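You operate a simulated robot arm through the tools that you are given. There is no shell and no other tool.

The job below is to be done with a simulated robot arm. You get a single attempt, and the scene is never put back.

TASK
Raise the table leaf, slide its bar out and move both green bottles on to it. Set down upright: green bottle.
Where things are to end (x, y in the base frame): green bottle within 0.06 m of [1, 0.26]; green bottle within 0.06 m of [1.06, 0.32].

The check looks at the end state, three seconds after you hand in, the way a careful person would. Anything else that was tipped, shoved, dropped, spilled or broken makes it a failure.

THE ROBOT
A 6-joint arm with a fingered hand, fixed in place. Base frame: the origin is on the floor under the middle of its stand, x ahead of it, y to its left, z up. Lengths are in m, angles in rad, forces in N, time in s.
It reaches about 1.346 m from its shoulder. Its first joint turns from -2.601 to 2.601 rad. Payload 3.5 kg.
The tool frame sits at the grasp point between the pads (the TCP): z along the fingers, y along the line on which they close. The tips reach 0.026 m beyond it. The gripper opens to 0.132 m; its body begins 0.073 m behind the TCP. The gripper is a hand of 4 fingers: y runs from the thumb to the fingers, the wrist lies at [0, 0, -0.234] in the tool frame, and closing takes about 1.5 s.
Orientation is told as [roll, pitch, yaw] about the base's x, y, z axes, in that order, counted from this pose: with the fingers straight down and closing along the base's y, the tool's x points along the base's -x, its y along +y and its z along -z.

THE INTERFACE
- The arm moves only by the tool play_rows. Its argument "series" is one flat list of numbers, 7 for each row, row after row: the shift along the base's x, y, z in units of 200 mm (1.0 is 200 mm), then the turn, a rotation vector about the base's x, y, z in units of 60 degrees (1.0 is 60 degrees), then the closure, from 0 (fully open) to 1 (shut). In form: [tx, ty, tz, ax, ay, az, jaw, tx, ty, tz, ax, ay, az, jaw, ...]. A call has 1 to 20 rows; each row is the pose to reach, as a shift and turn from the pose commanded when the call began. A call with a number of a shift or a turn outside -1 to 1 is refused whole. Each row takes 0.2 s and may step no farther than 0.05 m and 0.15 rad from the row before; otherwise, or with a gripper value out of range, the whole call is refused. A pose out of reach is approached as far as the arm can. The call stops where the force on the tool passes 40 N (or 10 N more than at its start, if that is more) or the arm is blocked; 0.2 s more then pass. Each finger travels about 0.108 m/s and halts on what it meets, pressing with about 28 N; the grip force reading is that of the motor and also rises with nothing between the fingers. The clock runs only during rows and for 0.2 s after the last one: add rows that repeat a pose to give the fingers time. It gives the time, the measured TCP pose, the force on the tool (base axes), the opening and the grip force at its end, in the units of the frame above (readings bear some noise), with the torque about the TCP (base axes, N m) and any sound that the robot's microphone picked up.
- Cameras (640 x 400 px; columns grow to the right, rows downward): "scene" is fixed at [0.2202, -0.4988, 1.2058]; the picture's right is [0.58, -0.82, 0.00], its down [-0.30, -0.21, -0.93] and it looks along [0.76, 0.54, -0.36] (base axes); focal length 329 px, centre (320, 200). "wrist" rides on the gripper at [0.068, 0.002, -0.097] in the tool frame; the picture's right is [-0.03, 1.00, 0.00], its down [-0.82, -0.02, -0.58] and it looks along [-0.58, -0.01, 0.82] (tool axes); focal length 270 px, centre (320, 200). There is no depth. A picture from a camera that has moved, and an enlarged one, comes with that camera's place and axes in the base frame and with its lens.
- get_image(camera): a new picture of that camera. No time passes.
- raise_lower(by): slides the trunk up (or, below 0, down) by that many m; the arm rides with it, the base frame stays. It gives what a move gives, with no picture.
- preshape(shape): the hand has 4 fingers and takes this shape, open, in about a second: jaw (thumb against the fingers, like two jaws); tri (thumb and two fingers); tip (a fingertip pinch); poke (one finger out to press); point (the index stretched); flat (the hand flat); cup (the hand cupped); fist (a fist). The gripper value then closes the fingers along that shape, each until it touches; the sizes above hold for jaw. It gives what a move gives, with no picture.
- inspect(camera, box): a new picture of the part [left, top, right, bottom] of that camera's present view, enlarged. No time passes.
- hand_in(): hands the job in; it is judged then, once.

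Places have to be worked out from the pictures, the camera data and where the tool is seen. Open the gripper and draw the arm clear of the work before you hand the job in, unless the task says otherwise.

The tools are called after "Call:" as name(argument=value, ...) on one line, values as JSON. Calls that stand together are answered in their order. play_rows: Moves the arm, as the interface text tells. Its arguments: {"type":"object","properties":{"series":{"type":"array"}},"required":["series"]} The other tools are called the same way: raise_lower (by) moves the trunk up or down; preshape (shape) gives the hand a shape; get_image (camera) takes a picture; inspect (camera, box) takes an enlarged picture of a part of a camera's view; hand_in () hands the job in.

At the start:

```text
time_s: 0.0
tcp_pos: [0.6629, 0.2265, 0.9515]
orientation: [0.0, -0.001, -0.001]
contact_force: [0.9, -0.2, 0.0]
moment: [0.02, 0.01, -0.02]
width: 0.1319
grip_force: 0.0
shape: jaw
trunk travel left (down, up): [-0.85, 0.12]
```

scene: 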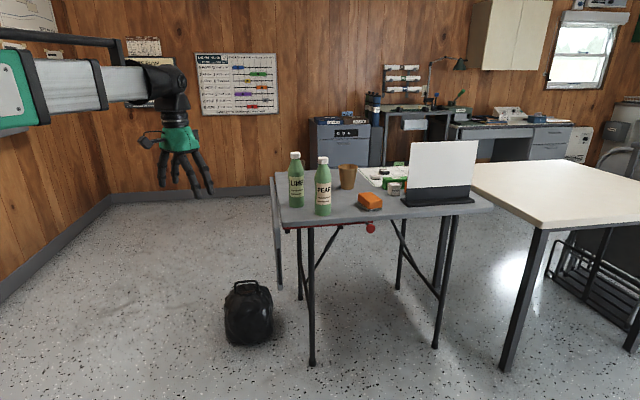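
wrist: 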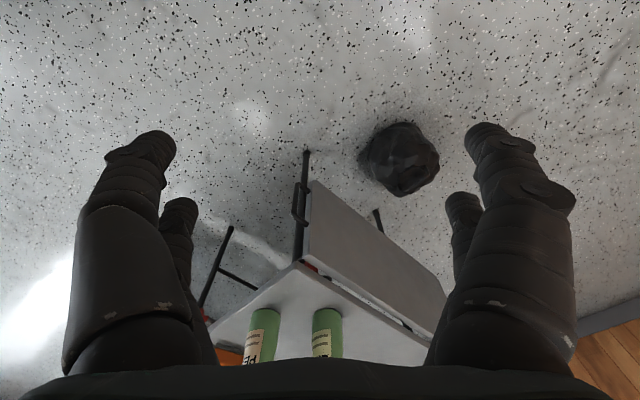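

I start by looking closer at the table, the hanging leaf, and the red bar under it before moving anything.

Call:
inspect(camera="scene", box=[250, 130, 410, 230])

Call:
inspect(camera="scene", box=[250, 200, 410, 300])

Call:
inspect(camera="wrist", box=[180, 140, 460, 370])

Call:
inspect(camera="scene", box=[340, 130, 500, 230])

```text
4.00 times, centred on (330, 180) of scene
camera zoom: at [0.2202, -0.4988, 1.2058], right [0.58, -0.82, 0.0], down [-0.3, -0.21, -0.93], along [0.76, 0.54, -0.36], focal length 1317 px, centre (280, 280)
```

zoom: 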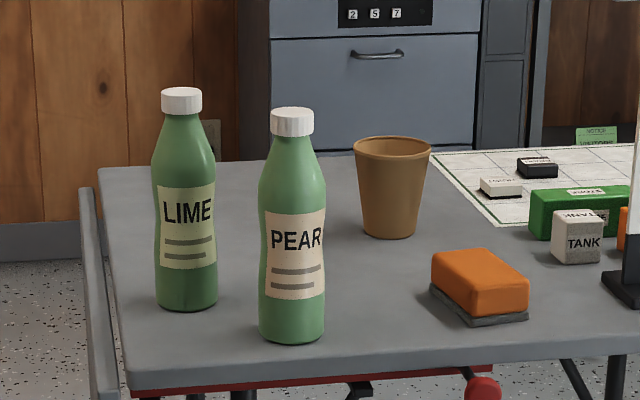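

```text
4.00 times, centred on (330, 250) of scene
camera zoom: at [0.2202, -0.4988, 1.2058], right [0.58, -0.82, 0.0], down [-0.3, -0.21, -0.93], along [0.76, 0.54, -0.36], focal length 1317 px, centre (280, 0)
```

zoom: 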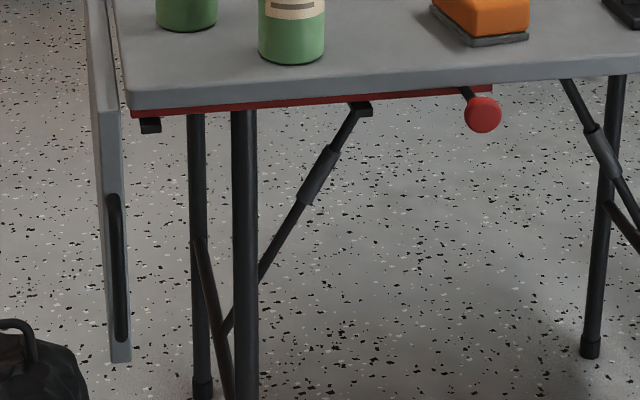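

```text
1.74 times, centred on (320, 255) of wrist
camera zoom: at [0.5949, 0.2283, 1.0491], right [0.03, 1.0, 0.0], down [0.82, -0.02, 0.58], along [0.58, -0.01, -0.82], focal length 470 px, centre (320, 104)
```

zoom: 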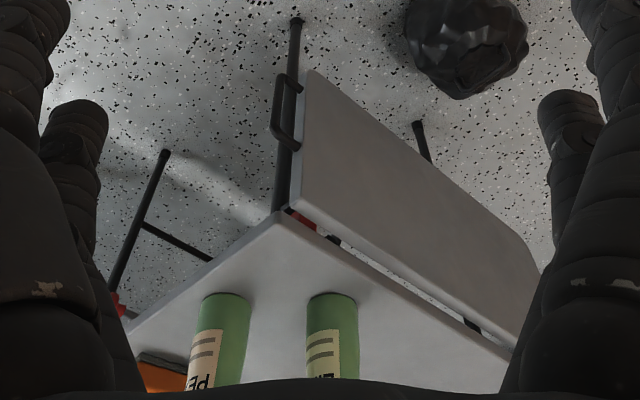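

```text
4.00 times, centred on (420, 180) of scene
camera zoom: at [0.2202, -0.4988, 1.2058], right [0.58, -0.82, 0.0], down [-0.3, -0.21, -0.93], along [0.76, 0.54, -0.36], focal length 1317 px, centre (-80, 280)
```

zoom: 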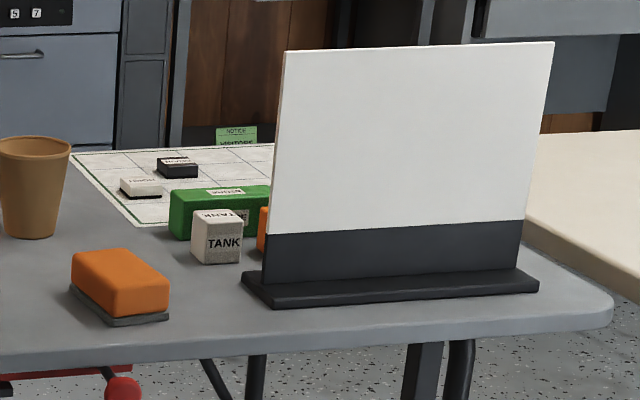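

The table looks turned about 45 degrees in the base frame, with its near corner at about (0.95, 0.18, 0.735). The leaf hangs on the robot-left side with a handle on its near end, so I zoom on the handle and knob to work out their places.

Call:
inspect(camera="wrist", box=[260, 140, 356, 200])

Call:
inspect(camera="wrist", box=[260, 200, 356, 280])

Call:
inspect(camera="scene", box=[262, 220, 302, 300])

Call:
inspect(camera="scene", box=[270, 205, 390, 255])

```text
6.67 times, centred on (308, 170) of wrist
camera zoom: at [0.5949, 0.2283, 1.0491], right [0.03, 1.0, 0.0], down [0.82, -0.02, 0.58], along [0.58, -0.01, -0.82], focal length 1802 px, centre (400, 400)
```

zoom: 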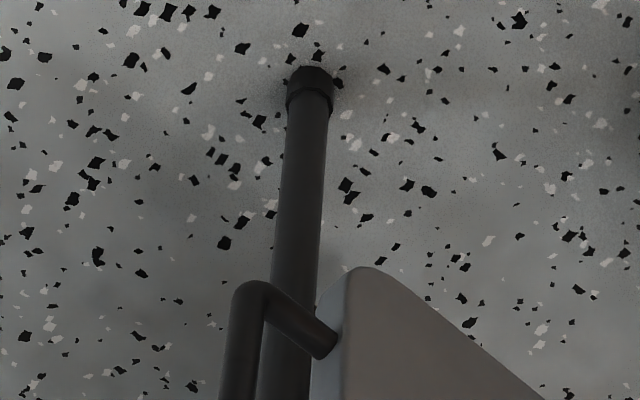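

```text
5.00 times, centred on (308, 240) of wrist
camera zoom: at [0.5949, 0.2283, 1.0491], right [0.03, 1.0, 0.0], down [0.82, -0.02, 0.58], along [0.58, -0.01, -0.82], focal length 1351 px, centre (380, 0)
```

zoom: 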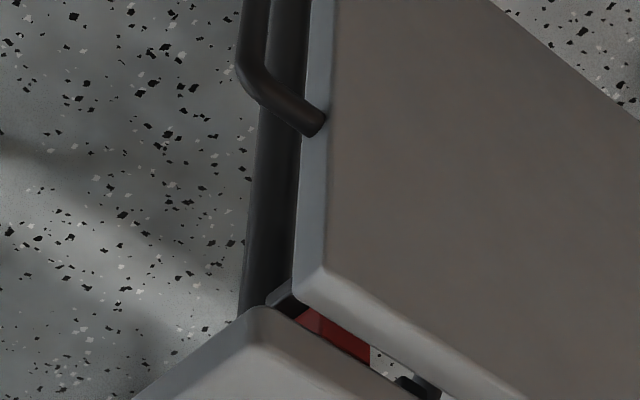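

```text
5.00 times, centred on (282, 260) of scene
camera zoom: at [0.2202, -0.4988, 1.2058], right [0.58, -0.82, 0.0], down [-0.3, -0.21, -0.93], along [0.76, 0.54, -0.36], focal length 1646 px, centre (510, -100)
```

zoom: 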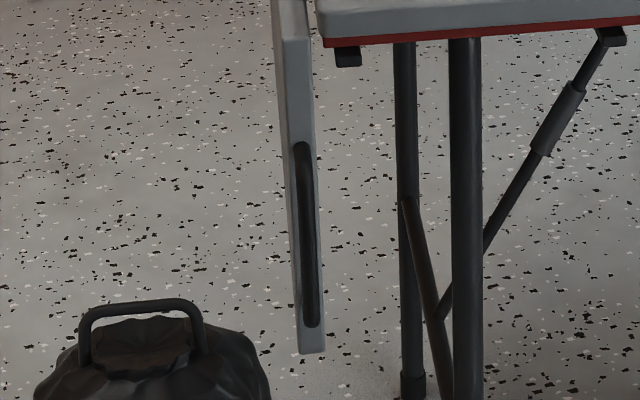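

```text
5.33 times, centred on (330, 230) of scene
camera zoom: at [0.2202, -0.4988, 1.2058], right [0.58, -0.82, 0.0], down [-0.3, -0.21, -0.93], along [0.76, 0.54, -0.36], focal length 1756 px, centre (267, 40)
```

zoom: 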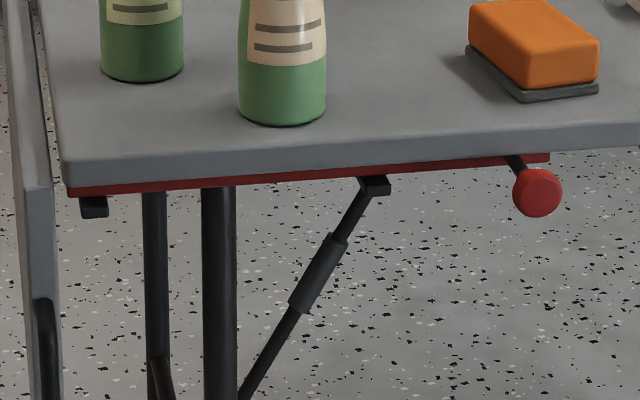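

The handle is a U on the leaf's near end, its bar at about (0.909, 0.172), running from z 0.53 to 0.655; the hinge is at about z 0.715. I'll move the hand to the near side with a 45-degree yaw, clear of everything.

Call:
play_rows(series=[0.0975, -0.1475, 0, 0, 0, 0.125, 0, 0.195, -0.295, 0, 0, 0, 0.25, 0, 0.2925, -0.4425, 0, 0, 0, 0.375, 0, 0.39, -0.59, 0, 0, 0, 0.5, 0, 0.4875, -0.7375, 0, 0, 0, 0.625, 0, 0.585, -0.885, 0, 0, 0, 0.75, 0])

```text
time_s: 1.4
tcp_pos: [0.7786, 0.0493, 0.9515]
orientation: [0.0, -0.002, 0.787]
contact_force: [-0.3, 0.5, -1.2]
moment: [-0.04, 0.01, 0.0]
width: 0.1319
grip_force: 0.0
shape: jaw
trunk travel left (down, up): [-0.85, 0.12]
```

The hand arrived at (0.779, 0.049) with 45-degree yaw. I take pictures here to refine the table, bottle and knob positions.

Call:
get_image(camera="wrist")

Call:
get_image(camera="scene")

```text
taken
camera wrist: at [0.7314, 0.0018, 1.0491], right [-0.69, 0.72, 0.0], down [0.59, 0.56, 0.58], along [0.42, 0.4, -0.82], focal length 270 px, centre (320, 200)
```

wrist: 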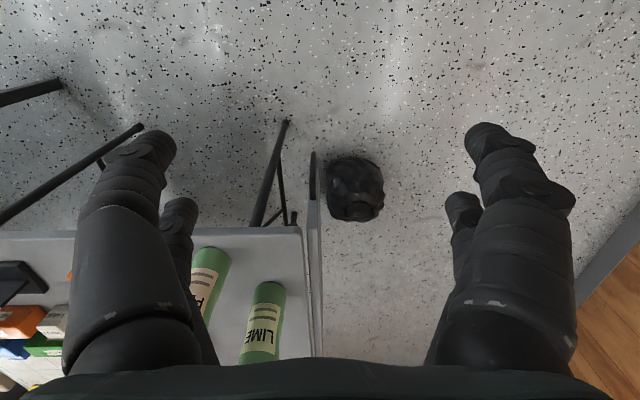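

```text
taken
```

scene: 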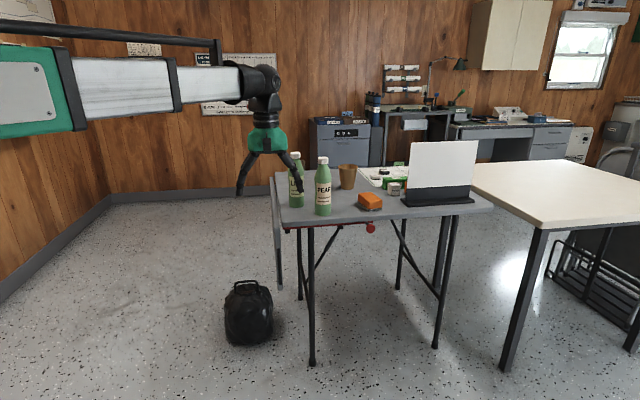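

The table edges line up with the image, confirming about 45 degrees. I zoom on the corner and the bottles to refine the numbers.

Call:
inspect(camera="wrist", box=[176, 210, 336, 370])

Call:
inspect(camera="wrist", box=[240, 110, 340, 260])

```text
2.50 times, centred on (256, 290) of wrist
camera zoom: at [0.7314, 0.0018, 1.0491], right [-0.69, 0.72, 0.0], down [0.59, 0.56, 0.58], along [0.42, 0.4, -0.82], focal length 676 px, centre (480, -25)
```

zoom: 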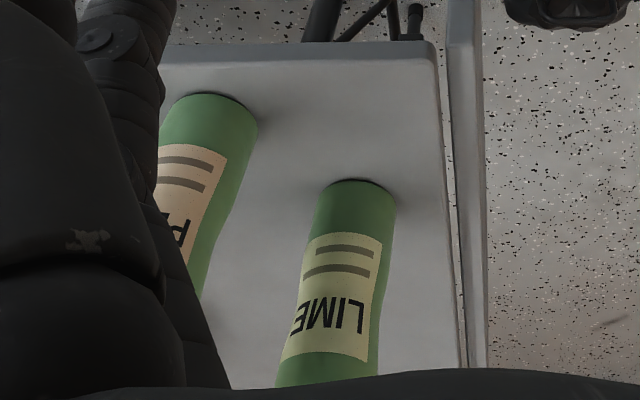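

```text
2.67 times, centred on (290, 185) of wrist
camera zoom: at [0.7314, 0.0018, 1.0491], right [-0.69, 0.72, 0.0], down [0.59, 0.56, 0.58], along [0.42, 0.4, -0.82], focal length 721 px, centre (400, 240)
```

zoom: 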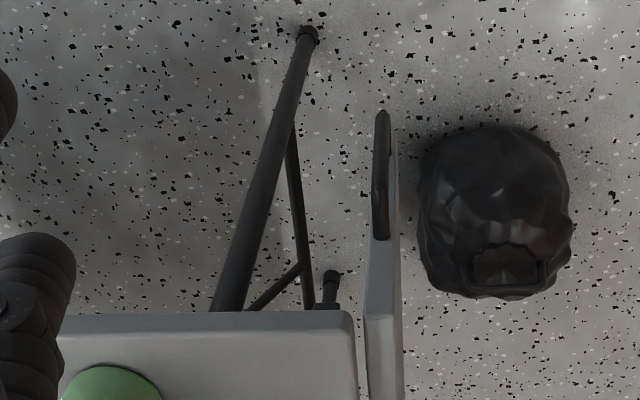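

From two views I put the hinge at about n = -0.545, z = 0.713 (n is across the leaf, h along it, at 45 degrees) and the handle bar near h = 0.77, n = -0.534. I tilt the fingers forward along the hinge axis in two 45-degree stages, starting with the first.

Call:
play_rows(series=[0, 0, 0, 0.0884, -0.0884, 0, 0, 0, 0, 0, 0.1768, -0.1768, 0, 0, 0, 0, 0, 0.2652, -0.2652, 0, 0, 0, 0, 0, 0.3536, -0.3536, 0, 0, 0, 0, 0, 0.442, -0.442, 0, 0, 0, 0, 0, 0.5303, -0.5303, 0, 0])

```text
time_s: 2.8
tcp_pos: [0.7801, 0.0485, 1.0199]
orientation: [0.001, -0.786, 0.786]
contact_force: [-0.6, 0.4, 0.1]
moment: [0.0, -0.01, 0.01]
width: 0.1318
grip_force: 0.1
shape: jaw
out of reach, approached as far as the arm can: row 2, 3, 4, 5, 6
trunk travel left (down, up): [-0.85, 0.12]
```

The wrist seems unable to sink below z of about 1.185 at this trunk height, so the trunk must provide the height. I do the second 45 degrees while letting the TCP rise to wrist level.

Call:
play_rows(series=[0, 0, 0.15, 0.0884, -0.0884, 0, 0, 0, 0, 0.3, 0.1768, -0.1768, 0, 0, 0, 0, 0.45, 0.2652, -0.2652, 0, 0, 0, 0, 0.6, 0.3536, -0.3536, 0, 0, 0, 0, 0.75, 0.442, -0.442, 0, 0, 0, 0, 0.9, 0.5303, -0.5303, 0, 0])

```text
time_s: 4.2
tcp_pos: [0.7818, 0.0554, 1.171]
orientation: [1.001, -1.463, -0.226]
contact_force: [0.8, -0.2, -0.4]
moment: [0.02, 0.0, 0.02]
width: 0.1318
grip_force: 0.0
shape: jaw
out of reach, approached as far as the arm can: row 1, 2, 3, 4, 5, 6
trunk travel left (down, up): [-0.85, 0.12]
```

The tool is nearly horizontal (about 84 degrees) with TCP z at 1.171. I look at how the arm stands.

Call:
get_image(camera="scene")

Call:
get_image(camera="wrist")

```text
taken
```

scene: 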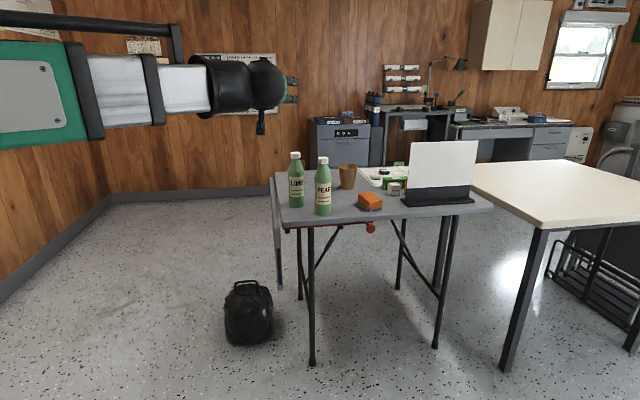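

```text
taken
camera wrist: at [0.7053, -0.0101, 1.1103], right [-0.69, 0.71, 0.12], down [-0.31, -0.44, 0.84], along [0.65, 0.55, 0.53], focal length 270 px, centre (320, 200)
```

wrist: 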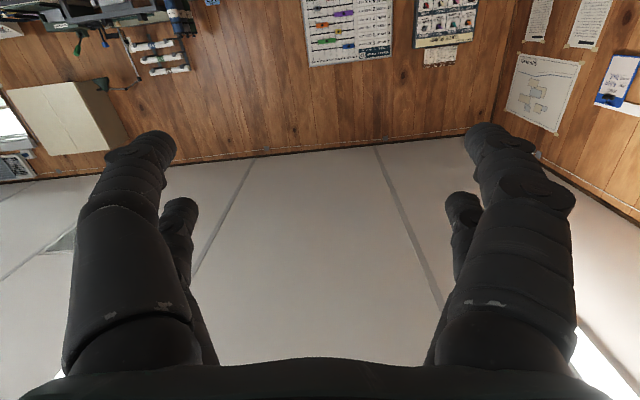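

The wrist height looks fixed near 1.185 so far; I test whether the arm can change height itself with a small upward shift.

Call:
play_rows(series=[0, 0, 0.25, 0, 0, 0, 0, 0, 0, 0.4, 0, 0, 0, 0])

```text
time_s: 4.8
tcp_pos: [0.7811, 0.055, 1.1694]
orientation: [0.99, -1.461, -0.213]
contact_force: [-0.7, 0.5, -0.4]
moment: [0.02, 0.01, -0.02]
width: 0.132
grip_force: 0.0
shape: jaw
out of reach, approached as far as the arm can: row 1, 2
trunk travel left (down, up): [-0.85, 0.12]
```

No rise at all. I tilt back by about 45 degrees with a small upward shift to learn whether height or orientation is the limit.

Call:
play_rows(series=[0, 0, 0, -0.0884, 0.0884, 0, 0, 0, 0, 0, -0.1768, 0.1768, 0, 0, 0, 0, 0, -0.2652, 0.2652, 0, 0, 0, 0, 0, -0.3536, 0.3536, 0, 0, 0, 0, 0, -0.442, 0.442, 0, 0, 0, 0, 0, -0.5303, 0.5303, 0, 0])

```text
time_s: 6.2
tcp_pos: [0.7811, 0.0558, 1.0095]
orientation: [0.074, -0.722, 0.665]
contact_force: [-0.2, -0.1, 0.0]
moment: [-0.01, 0.03, 0.01]
width: 0.132
grip_force: 0.1
shape: jaw
out of reach, approached as far as the arm can: row 1, 2, 3, 4, 5, 6
trunk travel left (down, up): [-0.85, 0.12]
```

So the wrist stays at a fixed height relative to the trunk, and height must come from the trunk; the arm gives x, y and orientation. I turn the tool exactly horizontal along the hinge axis with consistent heights, standing off at h=0.62, n=-0.59, and close the fingers into a rod.

Call:
play_rows(series=[0.053, -0.025, 0.0995, 0.0736, -0.0894, 0.0059, 0, 0.106, -0.049, 0.2115, 0.1471, -0.1789, 0.0119, 0, 0.16, -0.074, 0.332, 0.2207, -0.2683, 0.0178, 0, 0.213, -0.099, 0.462, 0.2943, -0.3577, 0.0237, 0, 0.266, -0.124, 0.5965, 0.3679, -0.4471, 0.0296, 0, 0.319, -0.148, 0.737, 0.4414, -0.5366, 0.0356, 0, 0.3725, -0.173, 0.8775, 0.515, -0.626, 0.0415, 0])

```text
time_s: 7.8
tcp_pos: [0.8576, 0.0249, 1.1724]
orientation: [1.017, -1.461, -0.242]
contact_force: [0.4, -0.5, 0.5]
moment: [-0.02, 0.01, 0.03]
width: 0.1319
grip_force: 0.0
shape: jaw
out of reach, approached as far as the arm can: row 6, 7
trunk travel left (down, up): [-0.85, 0.12]
```

Rows 6 and 7 hit a wrist limit, leaving the tool within a few degrees of horizontal. I check the exact axes and whether fingers look right.

Call:
get_image(camera="wrist")

Call:
get_image(camera="scene")

```text
taken
camera wrist: at [0.7803, -0.0395, 1.1103], right [-0.69, 0.71, 0.12], down [-0.31, -0.44, 0.84], along [0.65, 0.55, 0.53], focal length 270 px, centre (320, 200)
```

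wrist: 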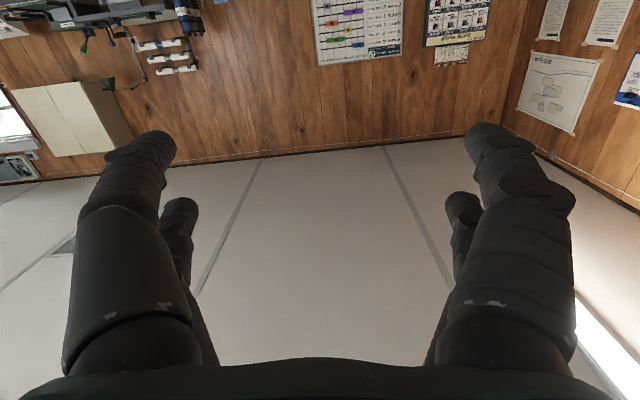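

```text
taken
```

scene: 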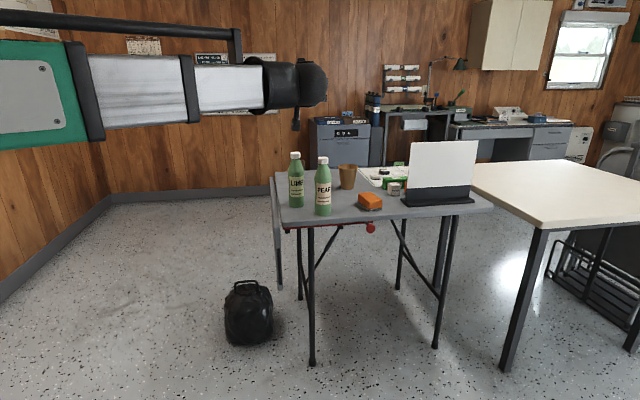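

The tool points along the hinge axis within a few degrees, good enough for pushing. I close the fingers into a rod and lower the trunk so the rod is at z of about 0.56.

Call:
play_rows(series=[0, 0, 0, 0, 0, 0, 0.5, 0, 0, 0, 0, 0, 0, 1, 0, 0, 0, 0, 0, 0, 1, 0, 0, 0, 0, 0, 0, 1, 0, 0, 0, 0, 0, 0, 1, 0, 0, 0, 0, 0, 0, 1, 0, 0, 0, 0, 0, 0, 1, 0, 0, 0, 0, 0, 0, 1])

Call:
raise_lower(by=-0.61)

Call:
get_image(camera="wrist")

Call:
get_image(camera="scene")

```text
time_s: 9.6
tcp_pos: [0.8557, 0.0258, 1.1708]
orientation: [1.001, -1.462, -0.227]
contact_force: [-0.3, 0.3, 0.0]
moment: [0.01, 0.01, 0.02]
width: 0.0
grip_force: 28.4
shape: jaw
trunk travel left (down, up): [-0.85, 0.12]
```

```text
refused: -0.61 is not a number from -0.4 to 0.4
```

```text
taken
camera wrist: at [0.7799, -0.0393, 1.1101], right [-0.69, 0.71, 0.12], down [-0.31, -0.44, 0.84], along [0.65, 0.55, 0.52], focal length 270 px, centre (320, 200)
```

wrist: 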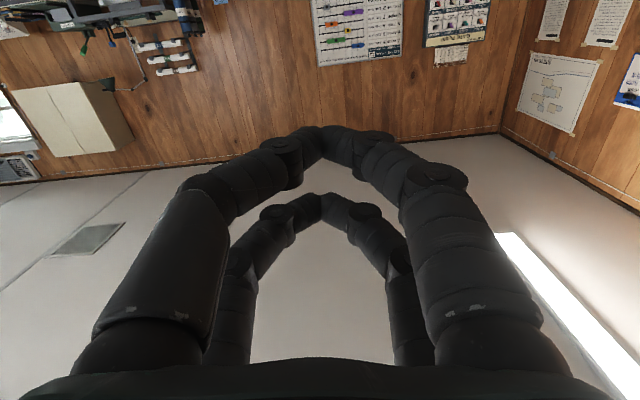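

```text
taken
```

scene: 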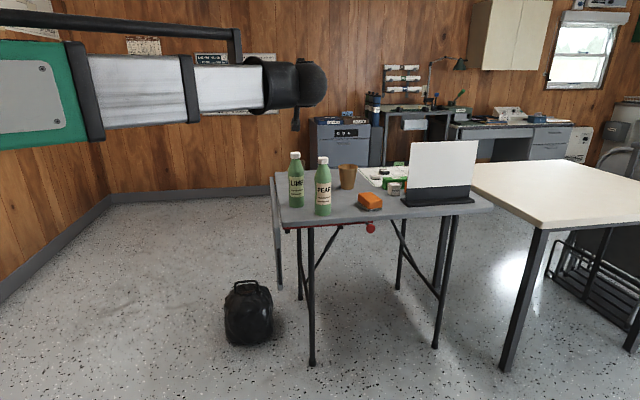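

Closed jaw makes a wide arch rather than a rod. I look at the "point" and "flat" shapes, which may be better for pushing from behind the leaf.

Call:
preshape(shape="point")

Call:
get_image(camera="wrist")

Call:
preshape(shape="flat")

Call:
get_image(camera="wrist")

Call:
preshape(shape="poke")

Call:
get_image(camera="wrist")

```text
time_s: 10.5
tcp_pos: [0.8565, 0.0256, 1.1713]
orientation: [1.001, -1.461, -0.226]
contact_force: [0.2, 0.0, 0.8]
moment: [0.04, 0.01, 0.0]
width: 0.0002
grip_force: 0.1
shape: point
trunk travel left (down, up): [-0.85, 0.12]
```

```text
taken
camera wrist: at [0.78, -0.0393, 1.1101], right [-0.69, 0.71, 0.12], down [-0.31, -0.44, 0.84], along [0.65, 0.55, 0.52], focal length 270 px, centre (320, 200)
```

wrist: 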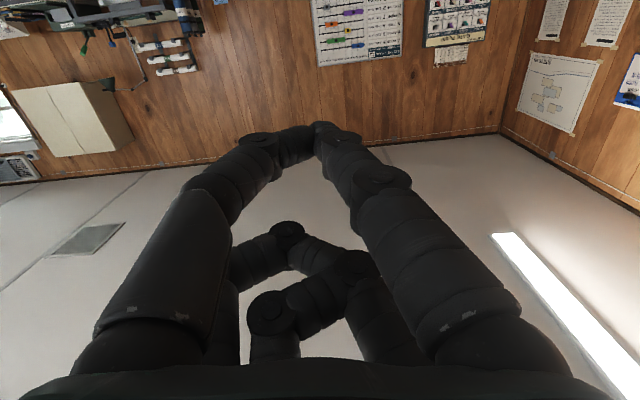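

```text
time_s: 11.4
tcp_pos: [0.8569, 0.0253, 1.1711]
orientation: [1.003, -1.46, -0.227]
contact_force: [0.9, -0.5, 0.1]
moment: [0.02, 0.0, 0.0]
width: 0.0003
grip_force: 0.1
shape: flat
trunk travel left (down, up): [-0.85, 0.12]
```

```text
taken
camera wrist: at [0.7799, -0.0393, 1.1101], right [-0.69, 0.71, 0.12], down [-0.31, -0.44, 0.84], along [0.65, 0.55, 0.52], focal length 270 px, centre (320, 200)
```

wrist: 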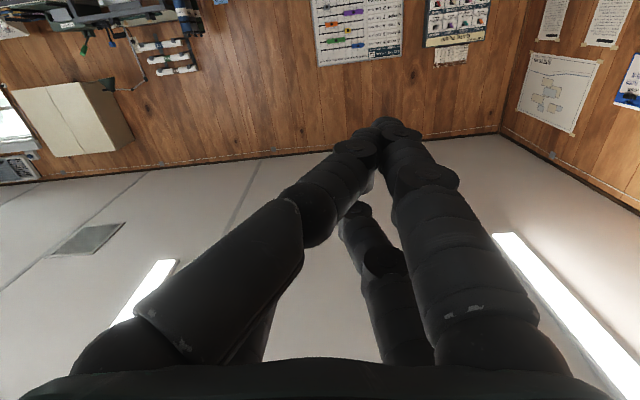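

```text
time_s: 12.3
tcp_pos: [0.8565, 0.0244, 1.1716]
orientation: [1.002, -1.461, -0.226]
contact_force: [-0.5, -0.5, -0.1]
moment: [-0.04, 0.02, -0.02]
width: 0.0002
grip_force: 0.1
shape: poke
trunk travel left (down, up): [-0.85, 0.12]
```

```text
taken
camera wrist: at [0.7799, -0.0393, 1.1101], right [-0.69, 0.71, 0.12], down [-0.31, -0.44, 0.84], along [0.65, 0.55, 0.52], focal length 270 px, centre (320, 200)
```

wrist: 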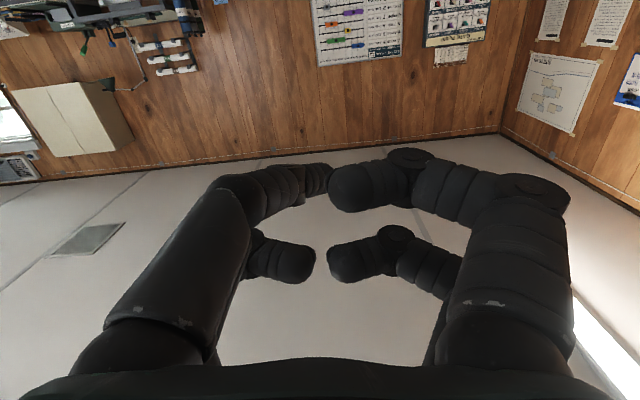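

With the open jaw, the finger pair on the thumb side can go behind the leaf and push it out, then the trunk can lift it, with no jamming. I go back to jaw, open it, and lower the trunk.

Call:
preshape(shape="jaw")

Call:
play_rows(series=[0, 0, 0, 0, 0, 0, 0.5, 0, 0, 0, 0, 0, 0, 0, 0, 0, 0, 0, 0, 0, 0, 0, 0, 0, 0, 0, 0, 0, 0, 0, 0, 0, 0, 0, 0, 0, 0, 0, 0, 0, 0, 0])

Call:
raise_lower(by=-0.4)

Call:
raise_lower(by=-0.213)

Call:
get_image(camera="wrist")

Call:
get_image(camera="scene")

```text
time_s: 13.2
tcp_pos: [0.8549, 0.0247, 1.1713]
orientation: [1.0, -1.461, -0.226]
contact_force: [-0.2, -0.3, -0.3]
moment: [-0.01, 0.0, 0.01]
width: 0.1319
grip_force: 0.1
shape: jaw
trunk travel left (down, up): [-0.85, 0.12]
```

```text
time_s: 14.6
tcp_pos: [0.8571, 0.0251, 1.1717]
orientation: [1.002, -1.462, -0.226]
contact_force: [-0.3, 0.8, 0.3]
moment: [-0.01, 0.03, 0.01]
width: 0.1318
grip_force: 0.0
shape: jaw
trunk travel left (down, up): [-0.85, 0.12]
```

```text
time_s: 18.4
tcp_pos: [0.8558, 0.0254, 0.7699]
orientation: [1.001, -1.46, -0.227]
contact_force: [0.3, 0.0, 0.0]
moment: [0.02, 0.0, 0.0]
width: 0.1319
grip_force: 0.1
shape: jaw
trunk travel left (down, up): [-0.45, 0.52]
```

```text
time_s: 20.7
tcp_pos: [0.855, 0.0253, 0.5584]
orientation: [1.001, -1.461, -0.226]
contact_force: [0.4, -0.4, -0.1]
moment: [0.0, 0.0, 0.01]
width: 0.1318
grip_force: 0.0
shape: jaw
trunk travel left (down, up): [-0.237, 0.733]
```

```text
taken
camera wrist: at [0.7799, -0.0393, 0.4971], right [-0.69, 0.71, 0.12], down [-0.31, -0.44, 0.84], along [0.65, 0.55, 0.52], focal length 270 px, centre (320, 200)
```

wrist: 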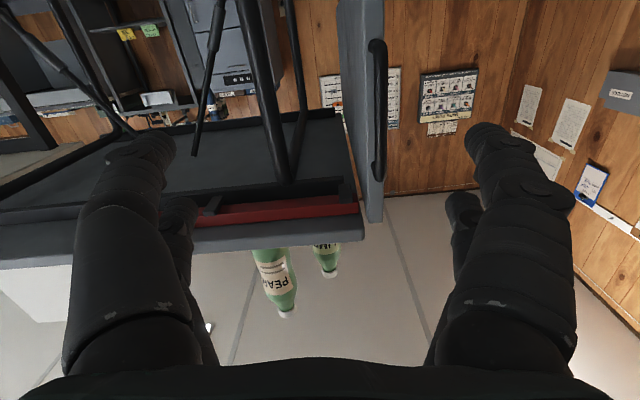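

```text
taken
```

scene: 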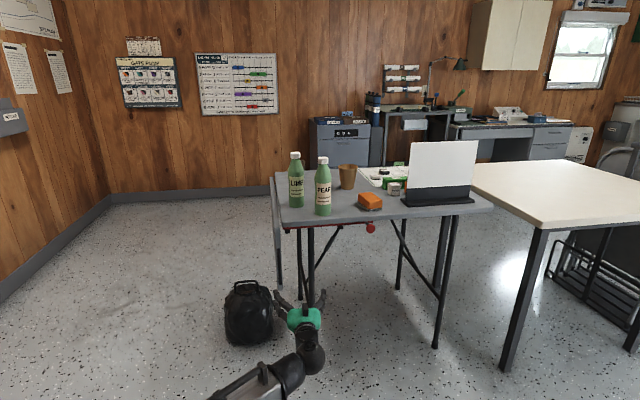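

The wrist camera now sees the leaf end, handle, bar and table underside from below. I zoom in to measure them before inserting the fingers.

Call:
inspect(camera="wrist", box=[310, 0, 420, 240])

Call:
inspect(camera="wrist", box=[190, 150, 400, 260])

Call:
inspect(camera="scene", box=[230, 210, 390, 370])

```text
1.67 times, centred on (365, 120) of wrist
camera zoom: at [0.7799, -0.0393, 0.4971], right [-0.69, 0.71, 0.12], down [-0.31, -0.44, 0.84], along [0.65, 0.55, 0.52], focal length 450 px, centre (245, 333)
```

zoom: 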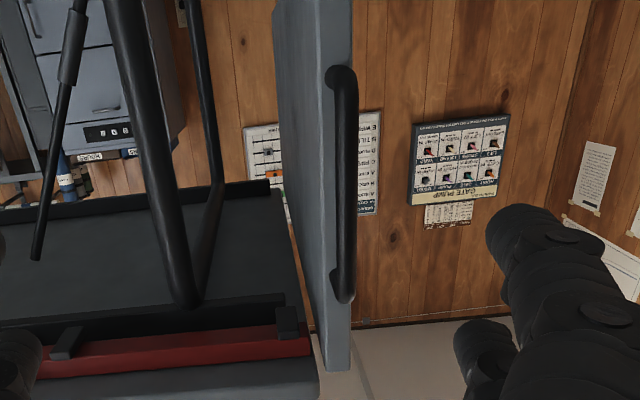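

```text
3.05 times, centred on (295, 205) of wrist
camera zoom: at [0.7799, -0.0393, 0.4971], right [-0.69, 0.71, 0.12], down [-0.31, -0.44, 0.84], along [0.65, 0.55, 0.52], focal length 824 px, centre (396, 185)
```

zoom: 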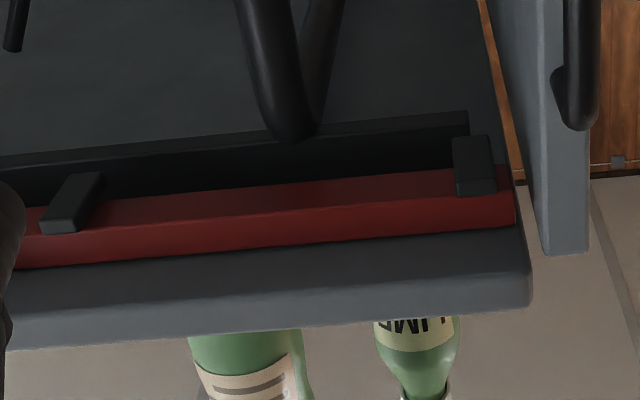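

```text
2.50 times, centred on (310, 290) of scene
camera zoom: at [0.2202, -0.4988, 1.2058], right [0.58, -0.82, 0.0], down [-0.3, -0.21, -0.93], along [0.76, 0.54, -0.36], focal length 823 px, centre (345, -25)
```

zoom: 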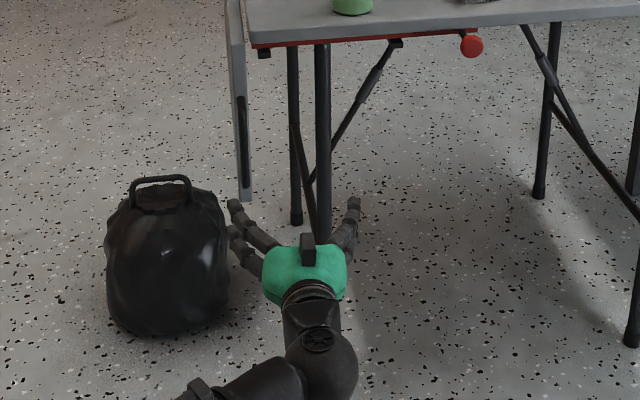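

Measurements: leaf end at h≈0.803, n from -0.545 to -0.526, top at z≈0.711; handle bar at h≈0.765, z 0.515–0.635. I centre the open hand on the leaf end and advance so that one finger pair passes behind the leaf and one in front.

Call:
play_rows(series=[-0.09, 0.09, 0, 0, 0, 0, 0, -0.1795, 0.1795, 0, 0, 0, 0, 0, -0.0433, 0.3157, 0, 0, 0, 0, 0, 0.093, 0.452, 0, 0, 0, 0, 0, 0.2291, 0.5881, 0, 0, 0, 0, 0, 0.3653, 0.7243, 0, 0, 0, 0, 0, 0.5015, 0.8605, 0, 0, 0, 0, 0])

Call:
get_image(camera="wrist")

Call:
inspect(camera="scene", box=[230, 210, 390, 370])

```text
time_s: 22.3
tcp_pos: [0.9585, 0.1962, 0.5574]
orientation: [0.995, -1.46, -0.219]
contact_force: [-0.3, 1.0, -0.3]
moment: [-0.03, 0.0, 0.0]
width: 0.1317
grip_force: 0.1
shape: jaw
trunk travel left (down, up): [-0.237, 0.733]
```

```text
taken
camera wrist: at [0.8812, 0.1329, 0.497], right [-0.69, 0.71, 0.12], down [-0.31, -0.44, 0.84], along [0.65, 0.55, 0.52], focal length 270 px, centre (320, 200)
```

wrist: 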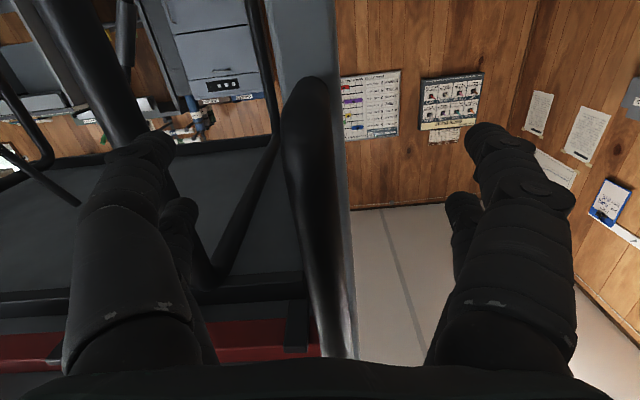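

```text
2.50 times, centred on (310, 290) of scene
camera zoom: at [0.2202, -0.4988, 1.2058], right [0.58, -0.82, 0.0], down [-0.3, -0.21, -0.93], along [0.76, 0.54, -0.36], focal length 823 px, centre (345, -25)
```

zoom: 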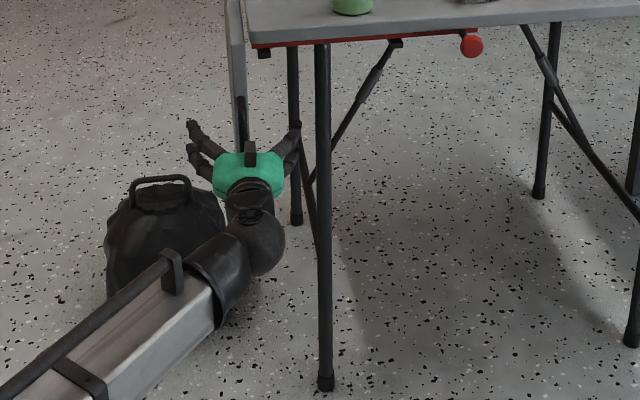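

The hand straddles the leaf end with no contact. Now I push outward (+n) about 0.12 m so the rear finger pair swings the leaf out, then check.

Call:
play_rows(series=[-0.107, 0.107, 0, 0, 0, 0, 0, -0.214, 0.214, 0, 0, 0, 0, 0, -0.321, 0.321, 0, 0, 0, 0, 0, -0.428, 0.428, 0, 0, 0, 0, 0])

Call:
get_image(camera="wrist")

Call:
inspect(camera="scene", box=[230, 210, 390, 370])

```text
time_s: 23.3
tcp_pos: [0.8711, 0.2823, 0.5588]
orientation: [1.009, -1.461, -0.233]
contact_force: [2.0, -14.4, 2.2]
moment: [0.13, -0.01, 0.09]
width: 0.1315
grip_force: 0.1
shape: jaw
trunk travel left (down, up): [-0.237, 0.733]
```

```text
taken
camera wrist: at [0.7943, 0.2177, 0.4973], right [-0.69, 0.71, 0.12], down [-0.31, -0.44, 0.84], along [0.65, 0.55, 0.52], focal length 270 px, centre (320, 200)
```

wrist: 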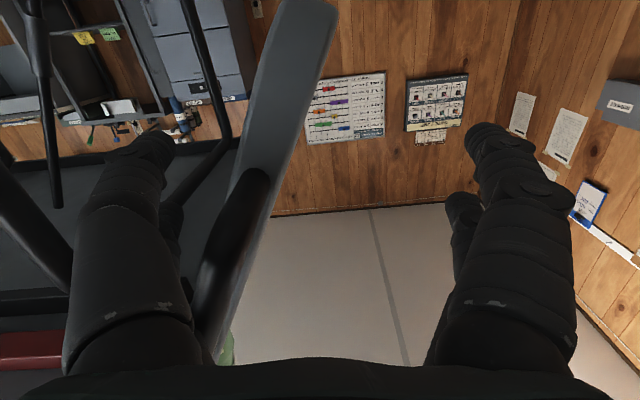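

```text
2.50 times, centred on (310, 290) of scene
camera zoom: at [0.2202, -0.4988, 1.2058], right [0.58, -0.82, 0.0], down [-0.3, -0.21, -0.93], along [0.76, 0.54, -0.36], focal length 823 px, centre (345, -25)
```

zoom: 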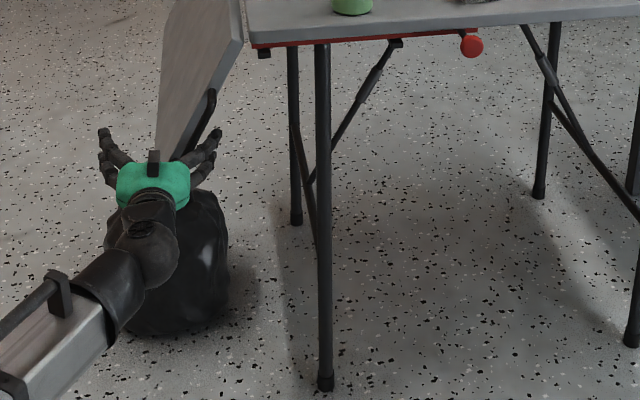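

The leaf swung out about 25 degrees with about 14 N of reaction. I continue outward another 0.08 m in the same way.

Call:
play_rows(series=[-0.1, 0.1, 0, 0, 0, 0, 0, -0.2, 0.2, 0, 0, 0, 0, 0, -0.29, 0.29, 0, 0, 0, 0, 0])

Call:
get_image(camera="wrist")

Call:
inspect(camera="scene", box=[230, 200, 390, 360])

```text
time_s: 24.1
tcp_pos: [0.8113, 0.3412, 0.5582]
orientation: [1.002, -1.462, -0.227]
contact_force: [2.1, -5.8, -5.7]
moment: [0.48, 0.13, 0.1]
width: 0.1319
grip_force: 0.1
shape: jaw
trunk travel left (down, up): [-0.237, 0.733]
```

```text
taken
camera wrist: at [0.7358, 0.277, 0.4967], right [-0.69, 0.71, 0.12], down [-0.31, -0.44, 0.84], along [0.65, 0.55, 0.52], focal length 270 px, centre (320, 200)
```

wrist: 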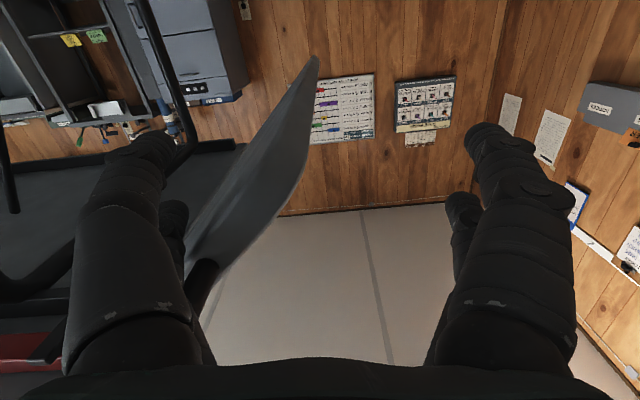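

```text
2.50 times, centred on (310, 280) of scene
camera zoom: at [0.2202, -0.4988, 1.2058], right [0.58, -0.82, 0.0], down [-0.3, -0.21, -0.93], along [0.76, 0.54, -0.36], focal length 823 px, centre (345, 0)
```

zoom: 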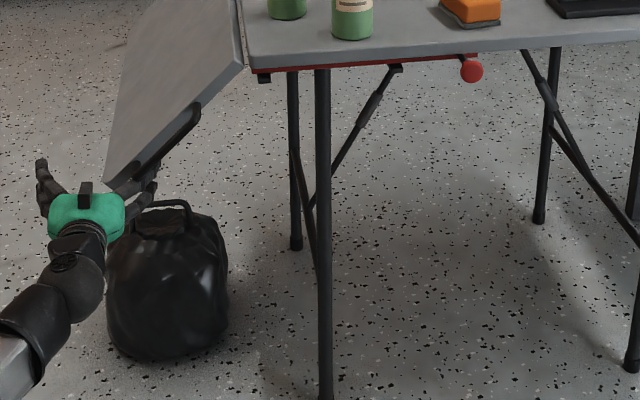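

The leaf is at about 45 degrees, resting on the rear fingers. Now I raise the trunk in steps to lift the leaf, first 0.08.

Call:
raise_lower(by=0.08)

Call:
get_image(camera="wrist")

Call:
inspect(camera="scene", box=[230, 180, 390, 340])

```text
time_s: 25.3
tcp_pos: [0.8116, 0.3406, 0.638]
orientation: [1.006, -1.461, -0.23]
contact_force: [-3.1, -0.3, -4.8]
moment: [0.33, -0.08, -0.16]
width: 0.1318
grip_force: 0.1
shape: jaw
trunk travel left (down, up): [-0.317, 0.653]
```

```text
taken
camera wrist: at [0.7366, 0.2763, 0.5772], right [-0.69, 0.71, 0.12], down [-0.31, -0.44, 0.84], along [0.65, 0.55, 0.52], focal length 270 px, centre (320, 200)
```

wrist: 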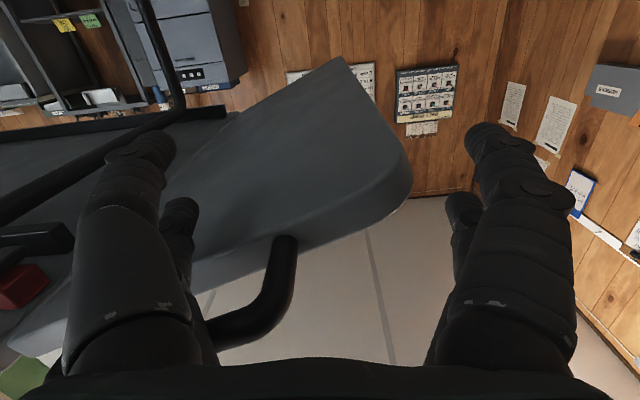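

```text
2.50 times, centred on (310, 260) of scene
camera zoom: at [0.2202, -0.4988, 1.2058], right [0.58, -0.82, 0.0], down [-0.3, -0.21, -0.93], along [0.76, 0.54, -0.36], focal length 823 px, centre (345, 50)
```

zoom: 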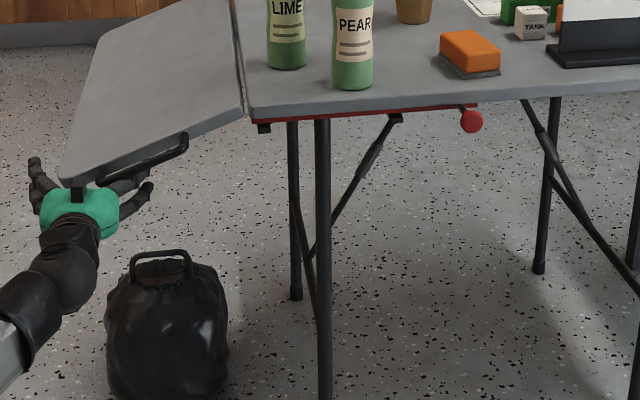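

The leaf is about 20 degrees below level with only about 5 N load. I raise another 0.03 and check.

Call:
raise_lower(by=0.03)

Call:
raise_lower(by=0.01)

Call:
inspect(camera="scene", box=[230, 150, 390, 310])

Call:
get_image(camera="wrist")

```text
time_s: 26.0
tcp_pos: [0.813, 0.341, 0.6684]
orientation: [1.005, -1.461, -0.232]
contact_force: [-2.1, 0.9, -4.9]
moment: [0.31, -0.07, -0.16]
width: 0.1319
grip_force: 0.0
shape: jaw
trunk travel left (down, up): [-0.347, 0.623]
```

```text
time_s: 26.6
tcp_pos: [0.8127, 0.3417, 0.6786]
orientation: [1.004, -1.461, -0.227]
contact_force: [-3.8, 2.1, -7.5]
moment: [0.51, -0.06, -0.24]
width: 0.1321
grip_force: 0.0
shape: jaw
trunk travel left (down, up): [-0.357, 0.613]
```

```text
2.50 times, centred on (310, 230) of scene
camera zoom: at [0.2202, -0.4988, 1.2058], right [0.58, -0.82, 0.0], down [-0.3, -0.21, -0.93], along [0.76, 0.54, -0.36], focal length 823 px, centre (345, 125)
```

zoom: 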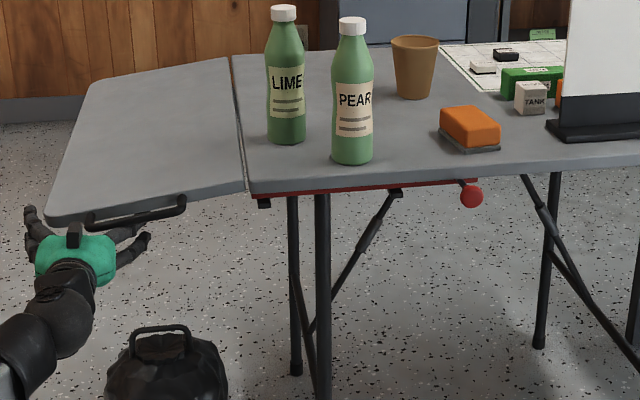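

```text
taken
camera wrist: at [0.7364, 0.2764, 0.6169], right [-0.69, 0.71, 0.12], down [-0.31, -0.44, 0.84], along [0.65, 0.55, 0.52], focal length 270 px, centre (320, 200)
```

wrist: 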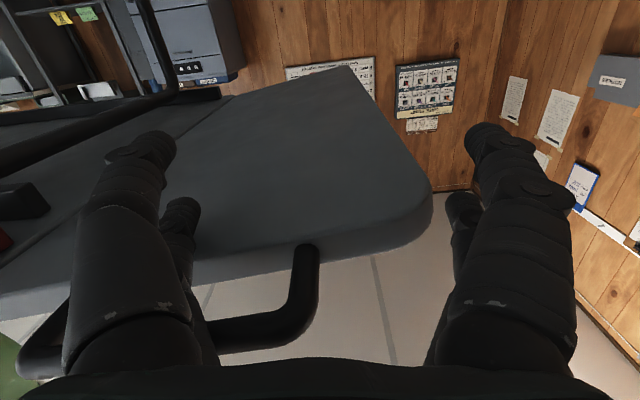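

The leaf is about 5 degrees below level; load 7.5 N. I raise two more centimetre steps, watching the force and any sound.

Call:
raise_lower(by=0.01)

Call:
raise_lower(by=0.006)

Call:
inspect(camera="scene", box=[230, 150, 390, 310])

```text
time_s: 27.2
tcp_pos: [0.813, 0.3405, 0.6889]
orientation: [1.003, -1.462, -0.228]
contact_force: [-3.9, 2.7, -7.4]
moment: [0.44, -0.04, -0.27]
width: 0.1318
grip_force: 0.0
shape: jaw
trunk travel left (down, up): [-0.367, 0.603]
```

```text
time_s: 27.7
tcp_pos: [0.8132, 0.3405, 0.6937]
orientation: [1.003, -1.46, -0.226]
contact_force: [-4.8, 2.2, -9.0]
moment: [0.55, 0.02, -0.25]
width: 0.1322
grip_force: 0.1
shape: jaw
trunk travel left (down, up): [-0.373, 0.597]
```

```text
2.50 times, centred on (310, 230) of scene
camera zoom: at [0.2202, -0.4988, 1.2058], right [0.58, -0.82, 0.0], down [-0.3, -0.21, -0.93], along [0.76, 0.54, -0.36], focal length 823 px, centre (345, 125)
```

zoom: 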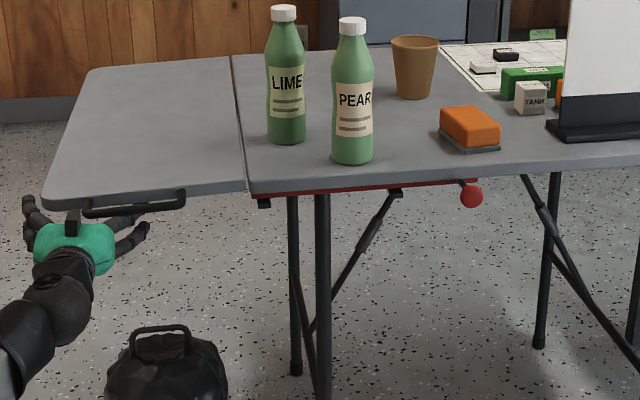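

The leaf is now within about a degree of level. I raise in small 5 mm steps to find the stop or a catch.

Call:
raise_lower(by=0.005)

Call:
inspect(camera="scene", box=[250, 150, 410, 250])

```text
time_s: 28.3
tcp_pos: [0.8124, 0.3412, 0.698]
orientation: [1.001, -1.46, -0.228]
contact_force: [-2.7, 2.8, -8.9]
moment: [0.57, 0.12, -0.23]
width: 0.1315
grip_force: 0.0
shape: jaw
trunk travel left (down, up): [-0.378, 0.592]
```

```text
4.00 times, centred on (330, 200) of scene
camera zoom: at [0.2202, -0.4988, 1.2058], right [0.58, -0.82, 0.0], down [-0.3, -0.21, -0.93], along [0.76, 0.54, -0.36], focal length 1317 px, centre (280, 200)
```

zoom: 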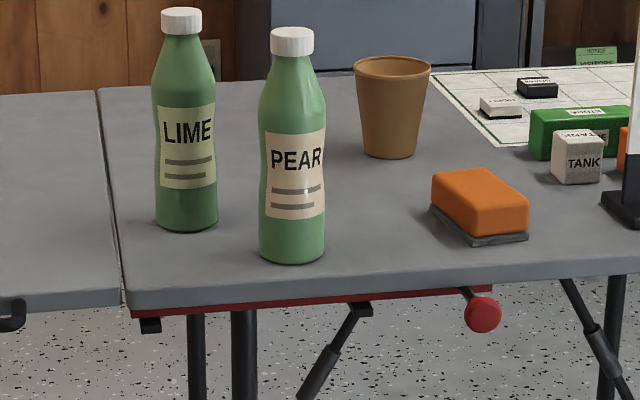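

Call:
inspect(camera="scene", box=[230, 160, 330, 240])

Call:
get_image(camera="wrist")

```text
5.00 times, centred on (280, 200) of scene
camera zoom: at [0.2202, -0.4988, 1.2058], right [0.58, -0.82, 0.0], down [-0.3, -0.21, -0.93], along [0.76, 0.54, -0.36], focal length 1646 px, centre (520, 200)
```

zoom: 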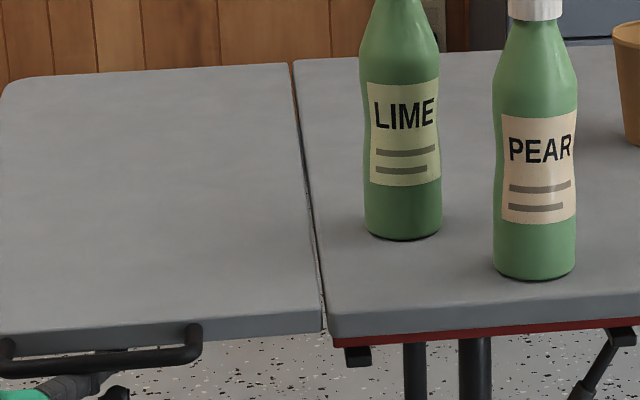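

```text
taken
camera wrist: at [0.7365, 0.2764, 0.6378], right [-0.69, 0.71, 0.12], down [-0.31, -0.44, 0.84], along [0.65, 0.55, 0.52], focal length 270 px, centre (320, 200)
```

wrist: 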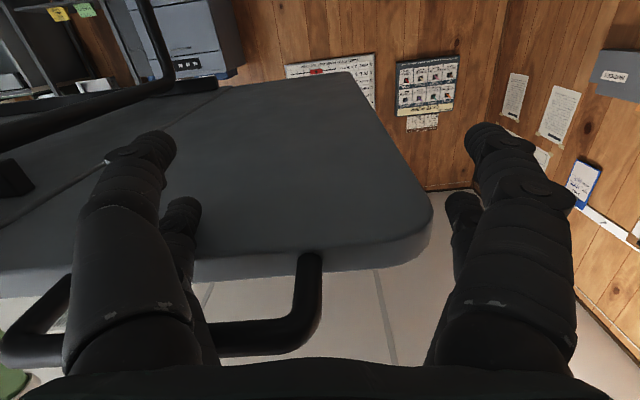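

The leaf looks level with a steady 9 N load. I lower the trunk 1 cm to see whether the leaf stays or follows the fingers.

Call:
raise_lower(by=-0.012)

Call:
inspect(camera="scene", box=[230, 160, 330, 240])

```text
time_s: 28.9
tcp_pos: [0.8123, 0.3409, 0.6874]
orientation: [1.007, -1.461, -0.232]
contact_force: [-0.3, 0.3, -0.3]
moment: [-0.02, 0.02, 0.0]
width: 0.1318
grip_force: 0.0
shape: jaw
trunk travel left (down, up): [-0.366, 0.604]
```

```text
5.00 times, centred on (280, 200) of scene
camera zoom: at [0.2202, -0.4988, 1.2058], right [0.58, -0.82, 0.0], down [-0.3, -0.21, -0.93], along [0.76, 0.54, -0.36], focal length 1646 px, centre (520, 200)
```

zoom: 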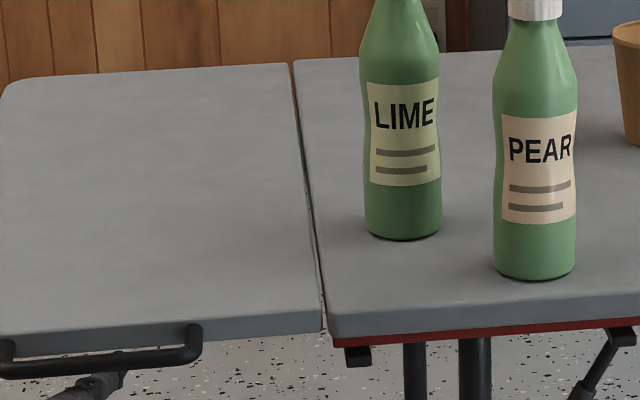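

The force dropped to zero and the leaf stayed up, so the hinge holds by friction and it is level to within about a degree. I look at the clearance between bar and leaf underside from the wrist camera before backing out.

Call:
get_image(camera="wrist")

Call:
inspect(camera="scene", box=[270, 205, 320, 245])

```text
taken
camera wrist: at [0.7364, 0.2761, 0.6262], right [-0.69, 0.71, 0.12], down [-0.31, -0.44, 0.84], along [0.65, 0.55, 0.52], focal length 270 px, centre (320, 200)
```

wrist: 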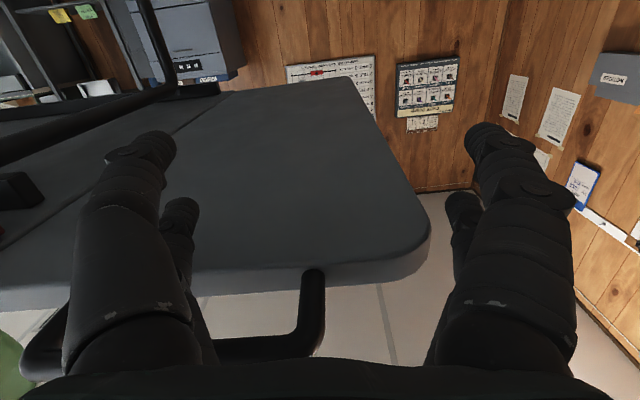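

```text
10.00 times, centred on (295, 225) of scene
camera zoom: at [0.2202, -0.4988, 1.2058], right [0.58, -0.82, 0.0], down [-0.3, -0.21, -0.93], along [0.76, 0.54, -0.36], focal length 3292 px, centre (570, -50)
```

zoom: 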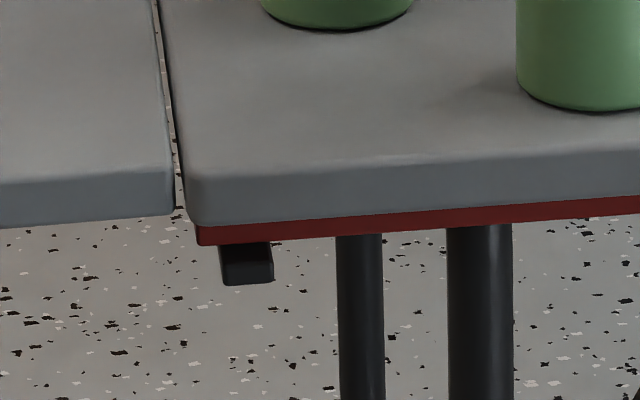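

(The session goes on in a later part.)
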